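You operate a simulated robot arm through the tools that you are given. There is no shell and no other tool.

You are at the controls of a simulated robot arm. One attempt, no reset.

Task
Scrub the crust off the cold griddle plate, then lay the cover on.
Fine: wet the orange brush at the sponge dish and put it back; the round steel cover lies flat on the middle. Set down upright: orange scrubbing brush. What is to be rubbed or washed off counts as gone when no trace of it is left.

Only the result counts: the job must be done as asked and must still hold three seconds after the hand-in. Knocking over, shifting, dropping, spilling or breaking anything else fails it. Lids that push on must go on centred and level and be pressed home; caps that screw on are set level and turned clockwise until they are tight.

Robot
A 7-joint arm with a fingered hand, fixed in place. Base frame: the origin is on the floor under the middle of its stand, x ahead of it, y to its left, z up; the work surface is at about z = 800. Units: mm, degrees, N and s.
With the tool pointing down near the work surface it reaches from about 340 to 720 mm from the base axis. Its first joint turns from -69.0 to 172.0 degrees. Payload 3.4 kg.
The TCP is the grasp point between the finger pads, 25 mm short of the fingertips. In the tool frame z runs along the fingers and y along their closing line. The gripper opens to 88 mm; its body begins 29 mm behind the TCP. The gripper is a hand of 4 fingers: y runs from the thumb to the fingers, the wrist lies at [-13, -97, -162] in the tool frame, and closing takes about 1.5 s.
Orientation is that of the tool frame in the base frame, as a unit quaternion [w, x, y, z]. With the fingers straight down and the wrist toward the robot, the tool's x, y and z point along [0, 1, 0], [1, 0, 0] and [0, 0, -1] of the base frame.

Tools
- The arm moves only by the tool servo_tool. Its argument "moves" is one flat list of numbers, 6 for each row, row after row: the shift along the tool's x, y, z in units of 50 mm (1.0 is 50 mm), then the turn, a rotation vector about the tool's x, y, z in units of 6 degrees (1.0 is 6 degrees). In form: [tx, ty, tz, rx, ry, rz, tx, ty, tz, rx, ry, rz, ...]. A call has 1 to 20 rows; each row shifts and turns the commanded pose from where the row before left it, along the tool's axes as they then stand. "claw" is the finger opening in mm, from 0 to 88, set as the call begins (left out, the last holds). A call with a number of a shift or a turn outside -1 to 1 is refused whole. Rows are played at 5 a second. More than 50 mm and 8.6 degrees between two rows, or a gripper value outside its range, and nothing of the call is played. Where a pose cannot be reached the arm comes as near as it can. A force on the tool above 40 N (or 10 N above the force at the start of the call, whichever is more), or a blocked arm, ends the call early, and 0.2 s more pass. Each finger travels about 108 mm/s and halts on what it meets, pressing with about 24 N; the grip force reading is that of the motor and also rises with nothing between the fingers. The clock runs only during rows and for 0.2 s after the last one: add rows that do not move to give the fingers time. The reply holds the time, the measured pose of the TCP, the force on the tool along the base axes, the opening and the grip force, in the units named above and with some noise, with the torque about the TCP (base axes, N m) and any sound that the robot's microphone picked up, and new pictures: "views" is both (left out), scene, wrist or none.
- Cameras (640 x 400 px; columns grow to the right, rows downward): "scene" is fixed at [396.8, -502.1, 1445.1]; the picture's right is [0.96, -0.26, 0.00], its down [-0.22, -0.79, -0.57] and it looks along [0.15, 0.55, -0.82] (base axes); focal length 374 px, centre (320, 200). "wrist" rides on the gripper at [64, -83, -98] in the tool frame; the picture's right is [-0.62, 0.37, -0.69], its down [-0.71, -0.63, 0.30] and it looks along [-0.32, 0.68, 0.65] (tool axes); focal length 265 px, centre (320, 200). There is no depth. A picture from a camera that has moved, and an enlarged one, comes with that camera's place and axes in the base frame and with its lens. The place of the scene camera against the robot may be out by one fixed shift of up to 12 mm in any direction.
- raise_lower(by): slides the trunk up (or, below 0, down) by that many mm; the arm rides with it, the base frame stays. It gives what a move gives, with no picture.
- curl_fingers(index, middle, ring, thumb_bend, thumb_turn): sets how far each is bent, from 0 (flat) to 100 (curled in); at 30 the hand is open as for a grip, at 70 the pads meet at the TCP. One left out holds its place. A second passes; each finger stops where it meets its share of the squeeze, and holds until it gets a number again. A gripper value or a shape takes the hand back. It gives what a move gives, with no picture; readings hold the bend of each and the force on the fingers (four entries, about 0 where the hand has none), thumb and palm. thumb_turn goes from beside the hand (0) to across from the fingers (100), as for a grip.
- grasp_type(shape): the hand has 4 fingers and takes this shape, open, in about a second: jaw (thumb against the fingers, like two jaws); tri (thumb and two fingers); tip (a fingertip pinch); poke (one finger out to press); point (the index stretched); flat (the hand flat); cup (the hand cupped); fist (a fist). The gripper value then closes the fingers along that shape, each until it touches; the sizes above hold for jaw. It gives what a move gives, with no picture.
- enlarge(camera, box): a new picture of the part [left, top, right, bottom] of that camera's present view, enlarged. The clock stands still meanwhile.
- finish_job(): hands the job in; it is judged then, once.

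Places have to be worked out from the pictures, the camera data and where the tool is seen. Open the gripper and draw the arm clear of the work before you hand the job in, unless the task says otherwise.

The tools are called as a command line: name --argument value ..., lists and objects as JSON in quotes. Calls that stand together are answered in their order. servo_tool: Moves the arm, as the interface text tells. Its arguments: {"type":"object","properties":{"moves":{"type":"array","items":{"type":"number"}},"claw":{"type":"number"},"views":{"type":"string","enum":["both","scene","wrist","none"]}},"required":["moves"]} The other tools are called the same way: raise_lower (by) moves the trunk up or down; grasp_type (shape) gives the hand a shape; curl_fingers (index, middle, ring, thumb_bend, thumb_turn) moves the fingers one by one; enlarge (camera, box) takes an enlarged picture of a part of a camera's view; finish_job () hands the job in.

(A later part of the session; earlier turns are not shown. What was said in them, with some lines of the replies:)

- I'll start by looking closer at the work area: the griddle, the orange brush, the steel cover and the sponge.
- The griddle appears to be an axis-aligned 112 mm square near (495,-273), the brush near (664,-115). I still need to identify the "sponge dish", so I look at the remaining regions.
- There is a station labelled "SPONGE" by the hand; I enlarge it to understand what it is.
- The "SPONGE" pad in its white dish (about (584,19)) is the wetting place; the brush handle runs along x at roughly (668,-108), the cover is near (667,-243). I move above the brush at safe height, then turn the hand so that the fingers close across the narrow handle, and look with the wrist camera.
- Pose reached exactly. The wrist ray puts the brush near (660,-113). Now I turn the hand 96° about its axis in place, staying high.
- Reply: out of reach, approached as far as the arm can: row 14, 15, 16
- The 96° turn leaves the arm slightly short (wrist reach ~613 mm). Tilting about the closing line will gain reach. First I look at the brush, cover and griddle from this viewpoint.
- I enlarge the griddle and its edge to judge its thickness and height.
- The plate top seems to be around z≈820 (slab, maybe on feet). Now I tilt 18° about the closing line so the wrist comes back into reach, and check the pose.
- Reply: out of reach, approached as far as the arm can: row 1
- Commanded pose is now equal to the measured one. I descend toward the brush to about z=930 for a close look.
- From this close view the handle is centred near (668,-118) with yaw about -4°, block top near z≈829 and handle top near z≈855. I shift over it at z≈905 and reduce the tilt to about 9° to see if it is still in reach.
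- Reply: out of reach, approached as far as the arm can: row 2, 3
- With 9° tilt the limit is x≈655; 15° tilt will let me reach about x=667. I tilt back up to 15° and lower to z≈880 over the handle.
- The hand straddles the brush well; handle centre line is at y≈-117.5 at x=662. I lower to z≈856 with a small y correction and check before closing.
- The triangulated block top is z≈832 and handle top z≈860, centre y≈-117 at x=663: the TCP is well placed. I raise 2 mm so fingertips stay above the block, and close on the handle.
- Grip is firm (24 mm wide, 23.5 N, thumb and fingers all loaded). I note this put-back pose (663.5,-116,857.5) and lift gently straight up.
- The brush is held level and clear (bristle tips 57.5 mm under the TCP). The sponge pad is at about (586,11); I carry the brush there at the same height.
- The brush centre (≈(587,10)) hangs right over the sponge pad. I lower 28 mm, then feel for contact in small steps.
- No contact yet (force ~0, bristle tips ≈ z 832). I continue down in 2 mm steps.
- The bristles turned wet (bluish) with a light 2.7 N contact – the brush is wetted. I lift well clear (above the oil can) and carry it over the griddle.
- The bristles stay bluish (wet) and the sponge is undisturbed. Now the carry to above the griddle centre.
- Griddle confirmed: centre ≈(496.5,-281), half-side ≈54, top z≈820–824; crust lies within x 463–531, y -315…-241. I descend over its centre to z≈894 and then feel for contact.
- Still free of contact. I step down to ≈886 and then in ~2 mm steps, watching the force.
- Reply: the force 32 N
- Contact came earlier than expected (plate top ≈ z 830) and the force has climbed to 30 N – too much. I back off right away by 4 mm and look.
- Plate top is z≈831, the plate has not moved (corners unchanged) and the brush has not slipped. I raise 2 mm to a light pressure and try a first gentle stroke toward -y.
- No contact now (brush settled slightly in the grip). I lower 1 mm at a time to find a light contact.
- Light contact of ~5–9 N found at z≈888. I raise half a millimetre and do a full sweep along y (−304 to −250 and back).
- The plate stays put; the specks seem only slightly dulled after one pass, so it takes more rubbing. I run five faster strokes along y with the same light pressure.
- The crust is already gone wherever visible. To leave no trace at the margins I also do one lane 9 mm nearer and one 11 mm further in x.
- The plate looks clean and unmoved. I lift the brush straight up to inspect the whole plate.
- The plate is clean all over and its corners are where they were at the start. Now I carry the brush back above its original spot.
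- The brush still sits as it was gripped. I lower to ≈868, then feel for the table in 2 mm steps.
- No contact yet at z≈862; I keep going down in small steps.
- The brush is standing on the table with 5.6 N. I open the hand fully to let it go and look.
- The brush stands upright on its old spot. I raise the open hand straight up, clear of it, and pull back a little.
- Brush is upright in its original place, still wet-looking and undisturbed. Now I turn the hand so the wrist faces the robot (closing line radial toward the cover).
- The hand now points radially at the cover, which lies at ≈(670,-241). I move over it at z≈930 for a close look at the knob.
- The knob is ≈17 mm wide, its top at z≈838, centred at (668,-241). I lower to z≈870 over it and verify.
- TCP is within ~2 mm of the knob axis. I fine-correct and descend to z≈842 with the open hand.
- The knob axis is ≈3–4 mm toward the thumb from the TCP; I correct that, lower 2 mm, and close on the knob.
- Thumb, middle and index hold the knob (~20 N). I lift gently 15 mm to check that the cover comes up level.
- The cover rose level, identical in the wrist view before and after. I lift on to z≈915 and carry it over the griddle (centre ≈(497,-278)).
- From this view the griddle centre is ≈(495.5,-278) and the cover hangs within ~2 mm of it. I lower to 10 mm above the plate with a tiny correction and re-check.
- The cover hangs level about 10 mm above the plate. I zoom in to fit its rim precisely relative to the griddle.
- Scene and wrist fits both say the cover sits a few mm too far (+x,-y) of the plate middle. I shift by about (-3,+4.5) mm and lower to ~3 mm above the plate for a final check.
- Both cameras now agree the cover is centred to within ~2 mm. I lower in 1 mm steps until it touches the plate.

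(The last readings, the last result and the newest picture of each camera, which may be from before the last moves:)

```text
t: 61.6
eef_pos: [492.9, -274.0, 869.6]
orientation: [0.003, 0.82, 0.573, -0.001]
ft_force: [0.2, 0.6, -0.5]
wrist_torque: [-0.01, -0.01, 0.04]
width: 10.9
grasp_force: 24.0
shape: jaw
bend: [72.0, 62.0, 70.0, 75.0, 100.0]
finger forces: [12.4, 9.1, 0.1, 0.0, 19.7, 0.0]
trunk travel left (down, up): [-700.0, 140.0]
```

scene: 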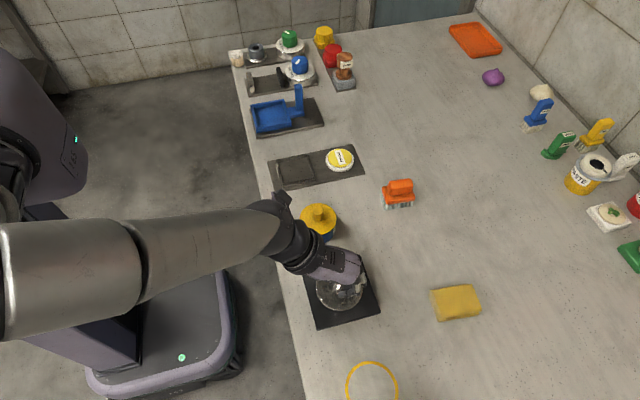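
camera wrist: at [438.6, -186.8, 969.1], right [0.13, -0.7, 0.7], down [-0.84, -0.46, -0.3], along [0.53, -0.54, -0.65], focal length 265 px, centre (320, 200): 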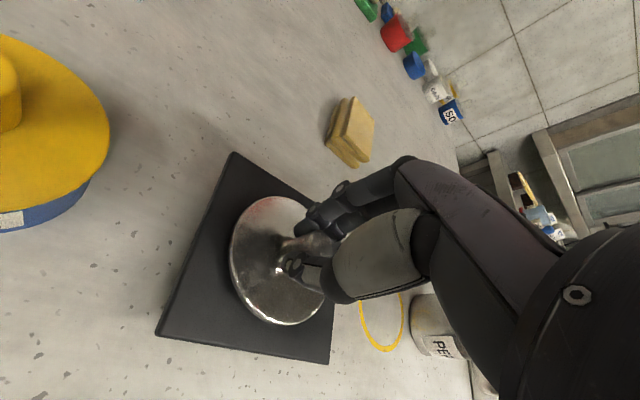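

The weight is starting to come off the hand (−2.2 → −0.5 N): first contact. One more millimetre.

servo_tool --moves '[0, 0, 0.02, 0, 0, 0, 0, 0, 0, 0, 0, 0]'

enlarge --camera "wrist" --box '[180, 150, 420, 380]'

enlarge --camera "scene" --box '[300, 245, 385, 335]'

```text
t: 62.2
eef_pos: [492.4, -276.4, 867.6]
orientation: [0.002, 0.82, 0.572, -0.002]
ft_force: [-0.1, -0.6, 0.0]
wrist_torque: [-0.01, -0.07, 0.02]
width: 10.9
grasp_force: 24.3
shape: jaw
bend: [72.0, 62.0, 70.0, 75.0, 100.0]
finger forces: [12.4, 9.0, 0.0, 0.0, 20.0, 0.0]
trunk travel left (down, up): [-700.0, 140.0]
camera wrist: at [437.6, -186.5, 964.8], right [0.13, -0.7, 0.7], down [-0.84, -0.46, -0.3], along [0.53, -0.54, -0.65], focal length 265 px, centre (320, 200)
```

scene: 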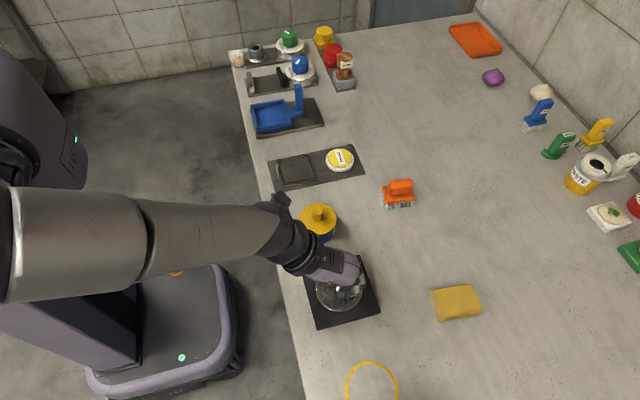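
wrist: 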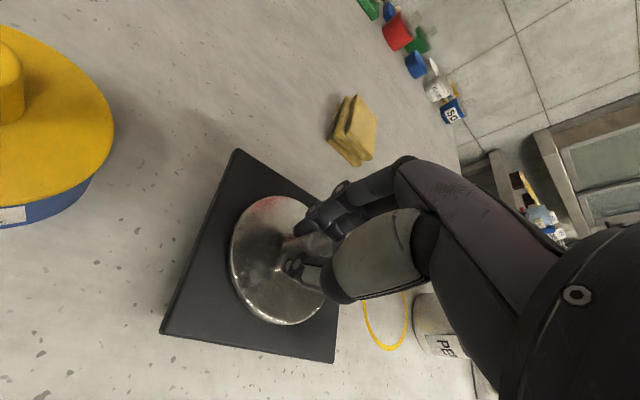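

```text
1.74 times, centred on (300, 265) of wrist
camera zoom: at [437.6, -186.5, 964.8], right [0.13, -0.7, 0.7], down [-0.84, -0.46, -0.3], along [0.53, -0.54, -0.65], focal length 462 px, centre (355, 87)
```

zoom: 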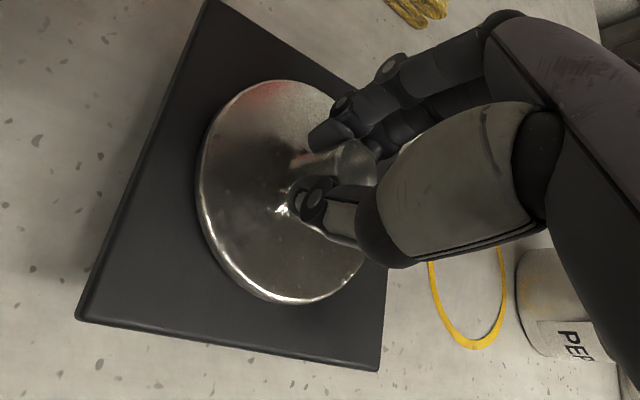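

```text
4.44 times, centred on (342, 290) of scene
camera zoom: at [396.8, -502.1, 1445.1], right [0.96, -0.26, 0.0], down [-0.22, -0.79, -0.57], along [0.15, 0.55, -0.82], focal length 1661 px, centre (220, -200)
```

zoom: 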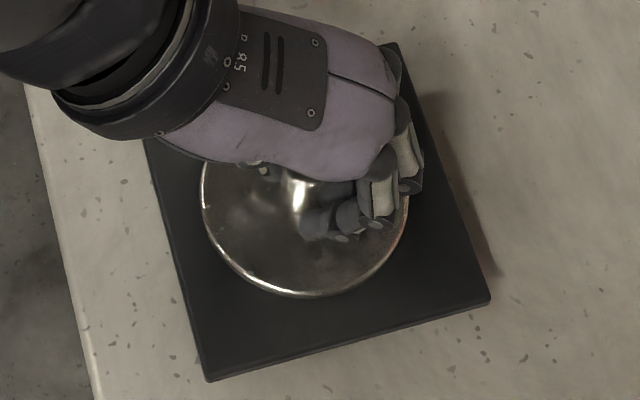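

Force is now ~0 (cover weight carried by the plate). I give one more small step to ensure it is seated before releasing.

servo_tool --moves '[0, 0, 0.02, 0, 0, 0, 0, 0, 0, 0, 0, 0]' --views "none"

```text
t: 62.8
eef_pos: [493.1, -274.6, 866.5]
orientation: [0.003, 0.82, 0.573, -0.001]
ft_force: [-1.2, -0.3, 4.2]
wrist_torque: [-0.04, -0.06, 0.01]
width: 10.9
grasp_force: 24.1
shape: jaw
bend: [72.0, 62.0, 70.0, 75.0, 100.0]
finger forces: [12.6, 9.7, 0.1, 0.0, 21.0, 0.0]
trunk travel left (down, up): [-700.0, 140.0]
```

The cover is seated with 4 N. I open the hand to release the knob.

servo_tool --moves '[0, 0, 0, 0, 0, 0, 0, 0, 0, 0, 0, 0, 0, 0, 0, 0, 0, 0, 0, 0, 0, 0, 0, 0, 0, 0, 0, 0, 0, 0, 0, 0, 0, 0, 0, 0]' --claw 88

enlarge --camera "wrist" --box '[180, 150, 420, 380]'

enlarge --camera "scene" --box '[300, 245, 385, 335]'

```text
t: 64.2
eef_pos: [493.5, -274.4, 865.6]
orientation: [0.003, 0.82, 0.573, -0.002]
ft_force: [0.2, -0.6, -0.3]
wrist_torque: [-0.01, 0.0, -0.01]
width: 87.5
grasp_force: 0.0
shape: jaw
bend: [30.0, 30.0, 30.0, 30.0, 98.0]
finger forces: [0.0, 0.1, 0.0, 0.0, 0.0, 0.0]
trunk travel left (down, up): [-700.0, 140.0]
camera wrist: at [437.9, -186.7, 963.5], right [0.13, -0.7, 0.7], down [-0.84, -0.46, -0.3], along [0.53, -0.54, -0.65], focal length 265 px, centre (320, 200)
```

scene: 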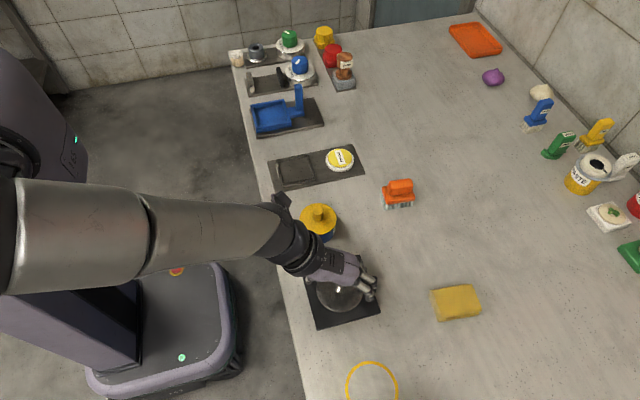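
wrist: 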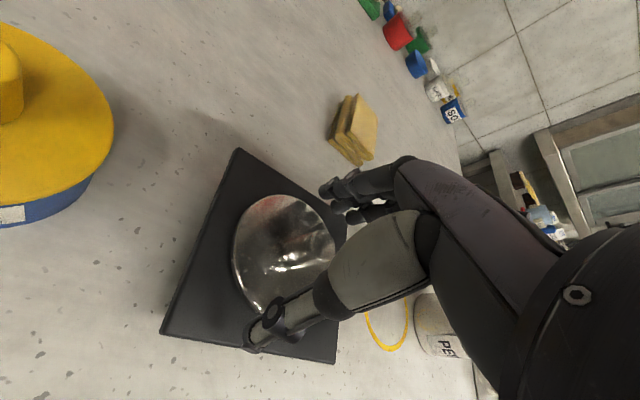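

```text
1.74 times, centred on (300, 265) of wrist
camera zoom: at [437.9, -186.7, 963.5], right [0.13, -0.7, 0.7], down [-0.84, -0.46, -0.3], along [0.53, -0.54, -0.65], focal length 462 px, centre (355, 87)
```

zoom: 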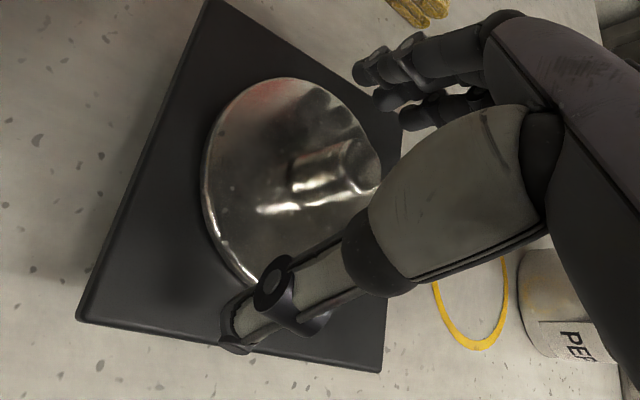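

```text
4.44 times, centred on (342, 290) of scene
camera zoom: at [396.8, -502.1, 1445.1], right [0.96, -0.26, 0.0], down [-0.22, -0.79, -0.57], along [0.15, 0.55, -0.82], focal length 1661 px, centre (220, -200)
```

zoom: 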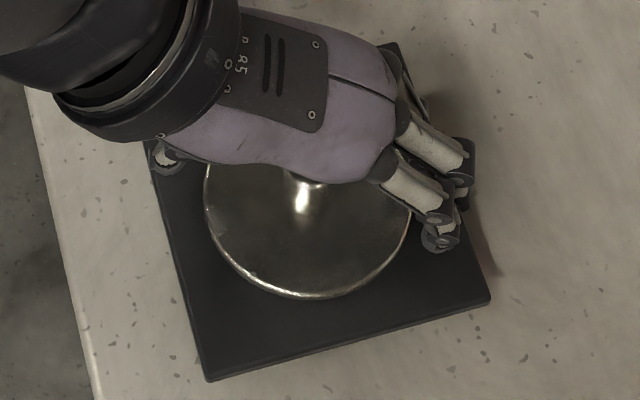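

Released; the cover stays on the plate. I raise the hand straight up and look at the result.

servo_tool --moves '[0, 0, -0.3, 0, 0, 0, 0, 0, -0.6, 0, 0, 0, 0, 0, -0.8, 0, 0, 0, 0, 0, -0.8, 0, 0, 0, 0, 0, -0.8, 0, 0, 0, 0, -0.8, -0.4, 0, 0, 0, 0, -0.8, 0, 0, 0, 0, 0, -0.4, 0, 0, 0, 0, 0, 0, 0, 0, 0, 0]'

enlarge --camera "scene" --box '[290, 240, 395, 335]'

enlarge --camera "wrist" --box '[160, 140, 400, 380]'

enlarge --camera "scene" --box '[340, 140, 500, 330]'

```text
t: 66.2
eef_pos: [398.0, -240.7, 1049.9]
orientation: [0.003, 0.82, 0.572, -0.002]
ft_force: [0.3, 0.0, 0.5]
wrist_torque: [0.03, 0.0, 0.0]
width: 87.7
grasp_force: 0.0
shape: jaw
bend: [30.0, 30.0, 30.0, 30.0, 98.0]
finger forces: [0.0, 0.0, 0.0, 0.0, 0.0, 0.0]
trunk travel left (down, up): [-700.0, 140.0]
camera wrist: at [343.0, -152.2, 1147.6], right [0.13, -0.7, 0.7], down [-0.84, -0.46, -0.3], along [0.53, -0.54, -0.65], focal length 265 px, centre (320, 200)
```

scene: 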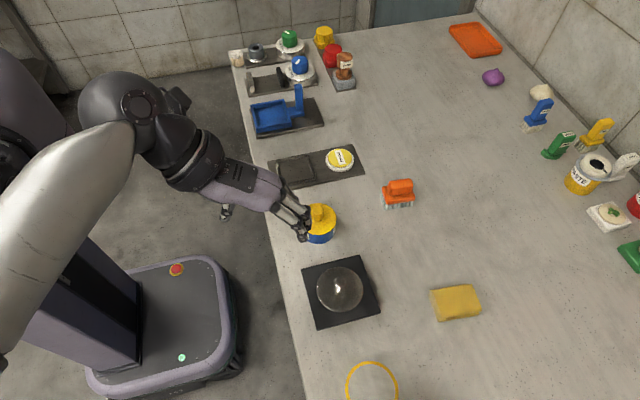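
wrist: 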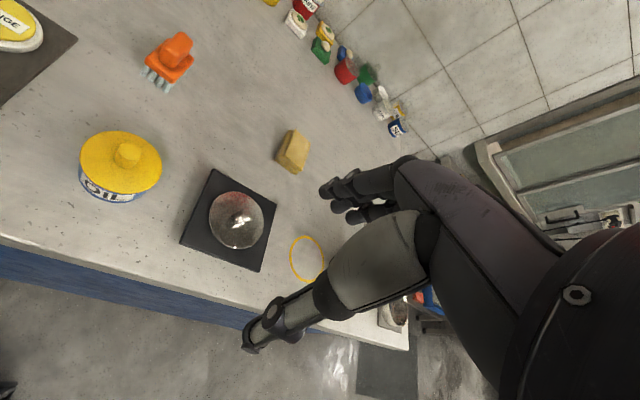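

```text
4.21 times, centred on (342, 288) of scene
camera zoom: at [396.8, -502.1, 1445.1], right [0.96, -0.26, 0.0], down [-0.22, -0.79, -0.57], along [0.15, 0.55, -0.82], focal length 1573 px, centre (225, -168)
```

zoom: 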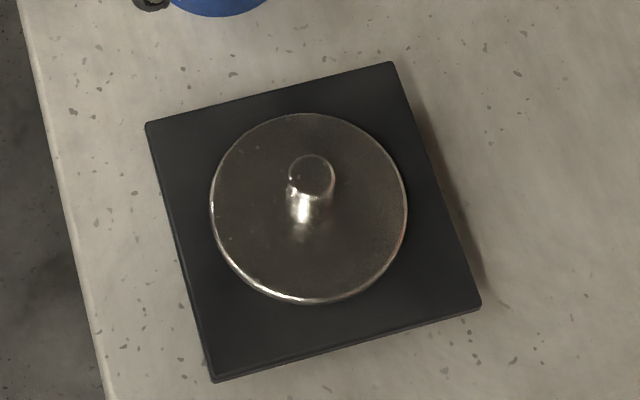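

```text
1.67 times, centred on (280, 260) of wrist
camera zoom: at [343.0, -152.2, 1147.6], right [0.13, -0.7, 0.7], down [-0.84, -0.46, -0.3], along [0.53, -0.54, -0.65], focal length 442 px, centre (387, 100)
```

zoom: 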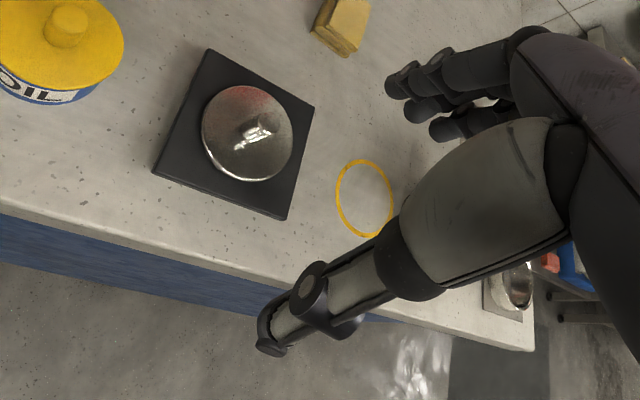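

```text
2.11 times, centred on (420, 235) of scene
camera zoom: at [396.8, -502.1, 1445.1], right [0.96, -0.26, 0.0], down [-0.22, -0.79, -0.57], along [0.15, 0.55, -0.82], focal length 787 px, centre (110, 126)
```

zoom: 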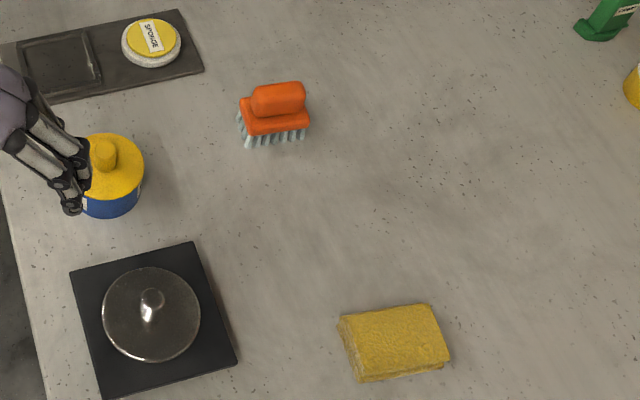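

The cover lies flat and centred (<1–2 mm off) on an unmoved, clean plate. A last zoom on the brush compares it with its original position.

enlarge --camera "scene" --box '[370, 165, 450, 215]'

enlarge --camera "scene" --box '[220, 100, 380, 250]'

```text
8.00 times, centred on (410, 190) of scene
camera zoom: at [396.8, -502.1, 1445.1], right [0.96, -0.26, 0.0], down [-0.22, -0.79, -0.57], along [0.15, 0.55, -0.82], focal length 2989 px, centre (-400, 280)
```

zoom: 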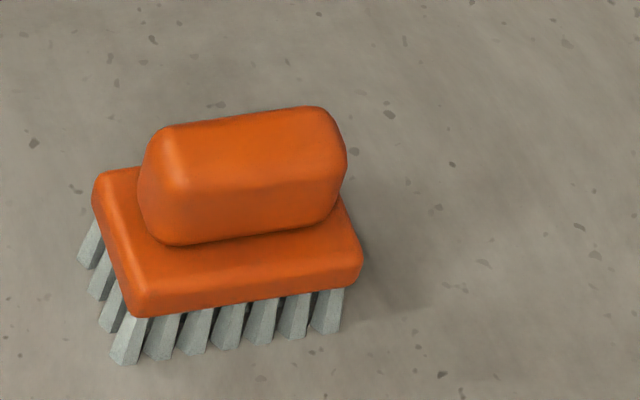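

```text
2.67 times, centred on (300, 175) of scene
camera zoom: at [396.8, -502.1, 1445.1], right [0.96, -0.26, 0.0], down [-0.22, -0.79, -0.57], along [0.15, 0.55, -0.82], focal length 996 px, centre (373, 267)
```

zoom: 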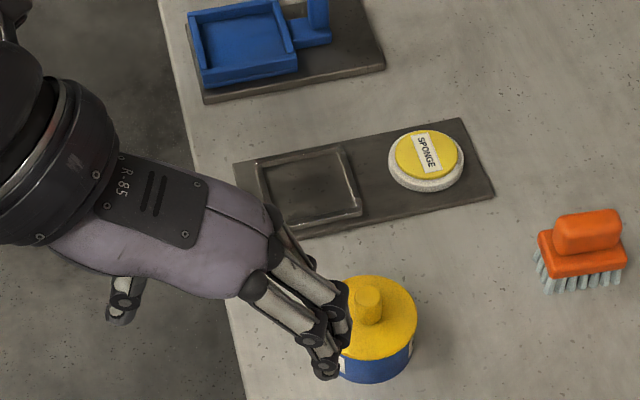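

The brush stands upright within ~1 mm of its original place, the plate is clean and covered, the hand is open and clear of everything. I hand the job in.

finish_job

```text
The job is handed in.
```

I scrubbed the crust off the griddle plate, laid the steel cover flat on its middle and handed the job in. I don't have the judge's verdict.

- **Brush:** I wet the orange brush on the pad labelled "SPONGE"; the bristles visibly changed colour. After scrubbing I stood it upright again, within about 1 mm of where it started.
- **Griddle plate:** No trace of crust showed when I inspected it with the brush lifted off. One press went too hard, about 30 N, while I was finding the surface. I backed off at once, and the plate's corners did not move.
- **Cover:** It lies flat on the plate, about 1 mm off the middle by the scene camera and about 2 mm by the wrist camera.

The hand is open and drawn clear. Nothing else looked moved in the last pictures.
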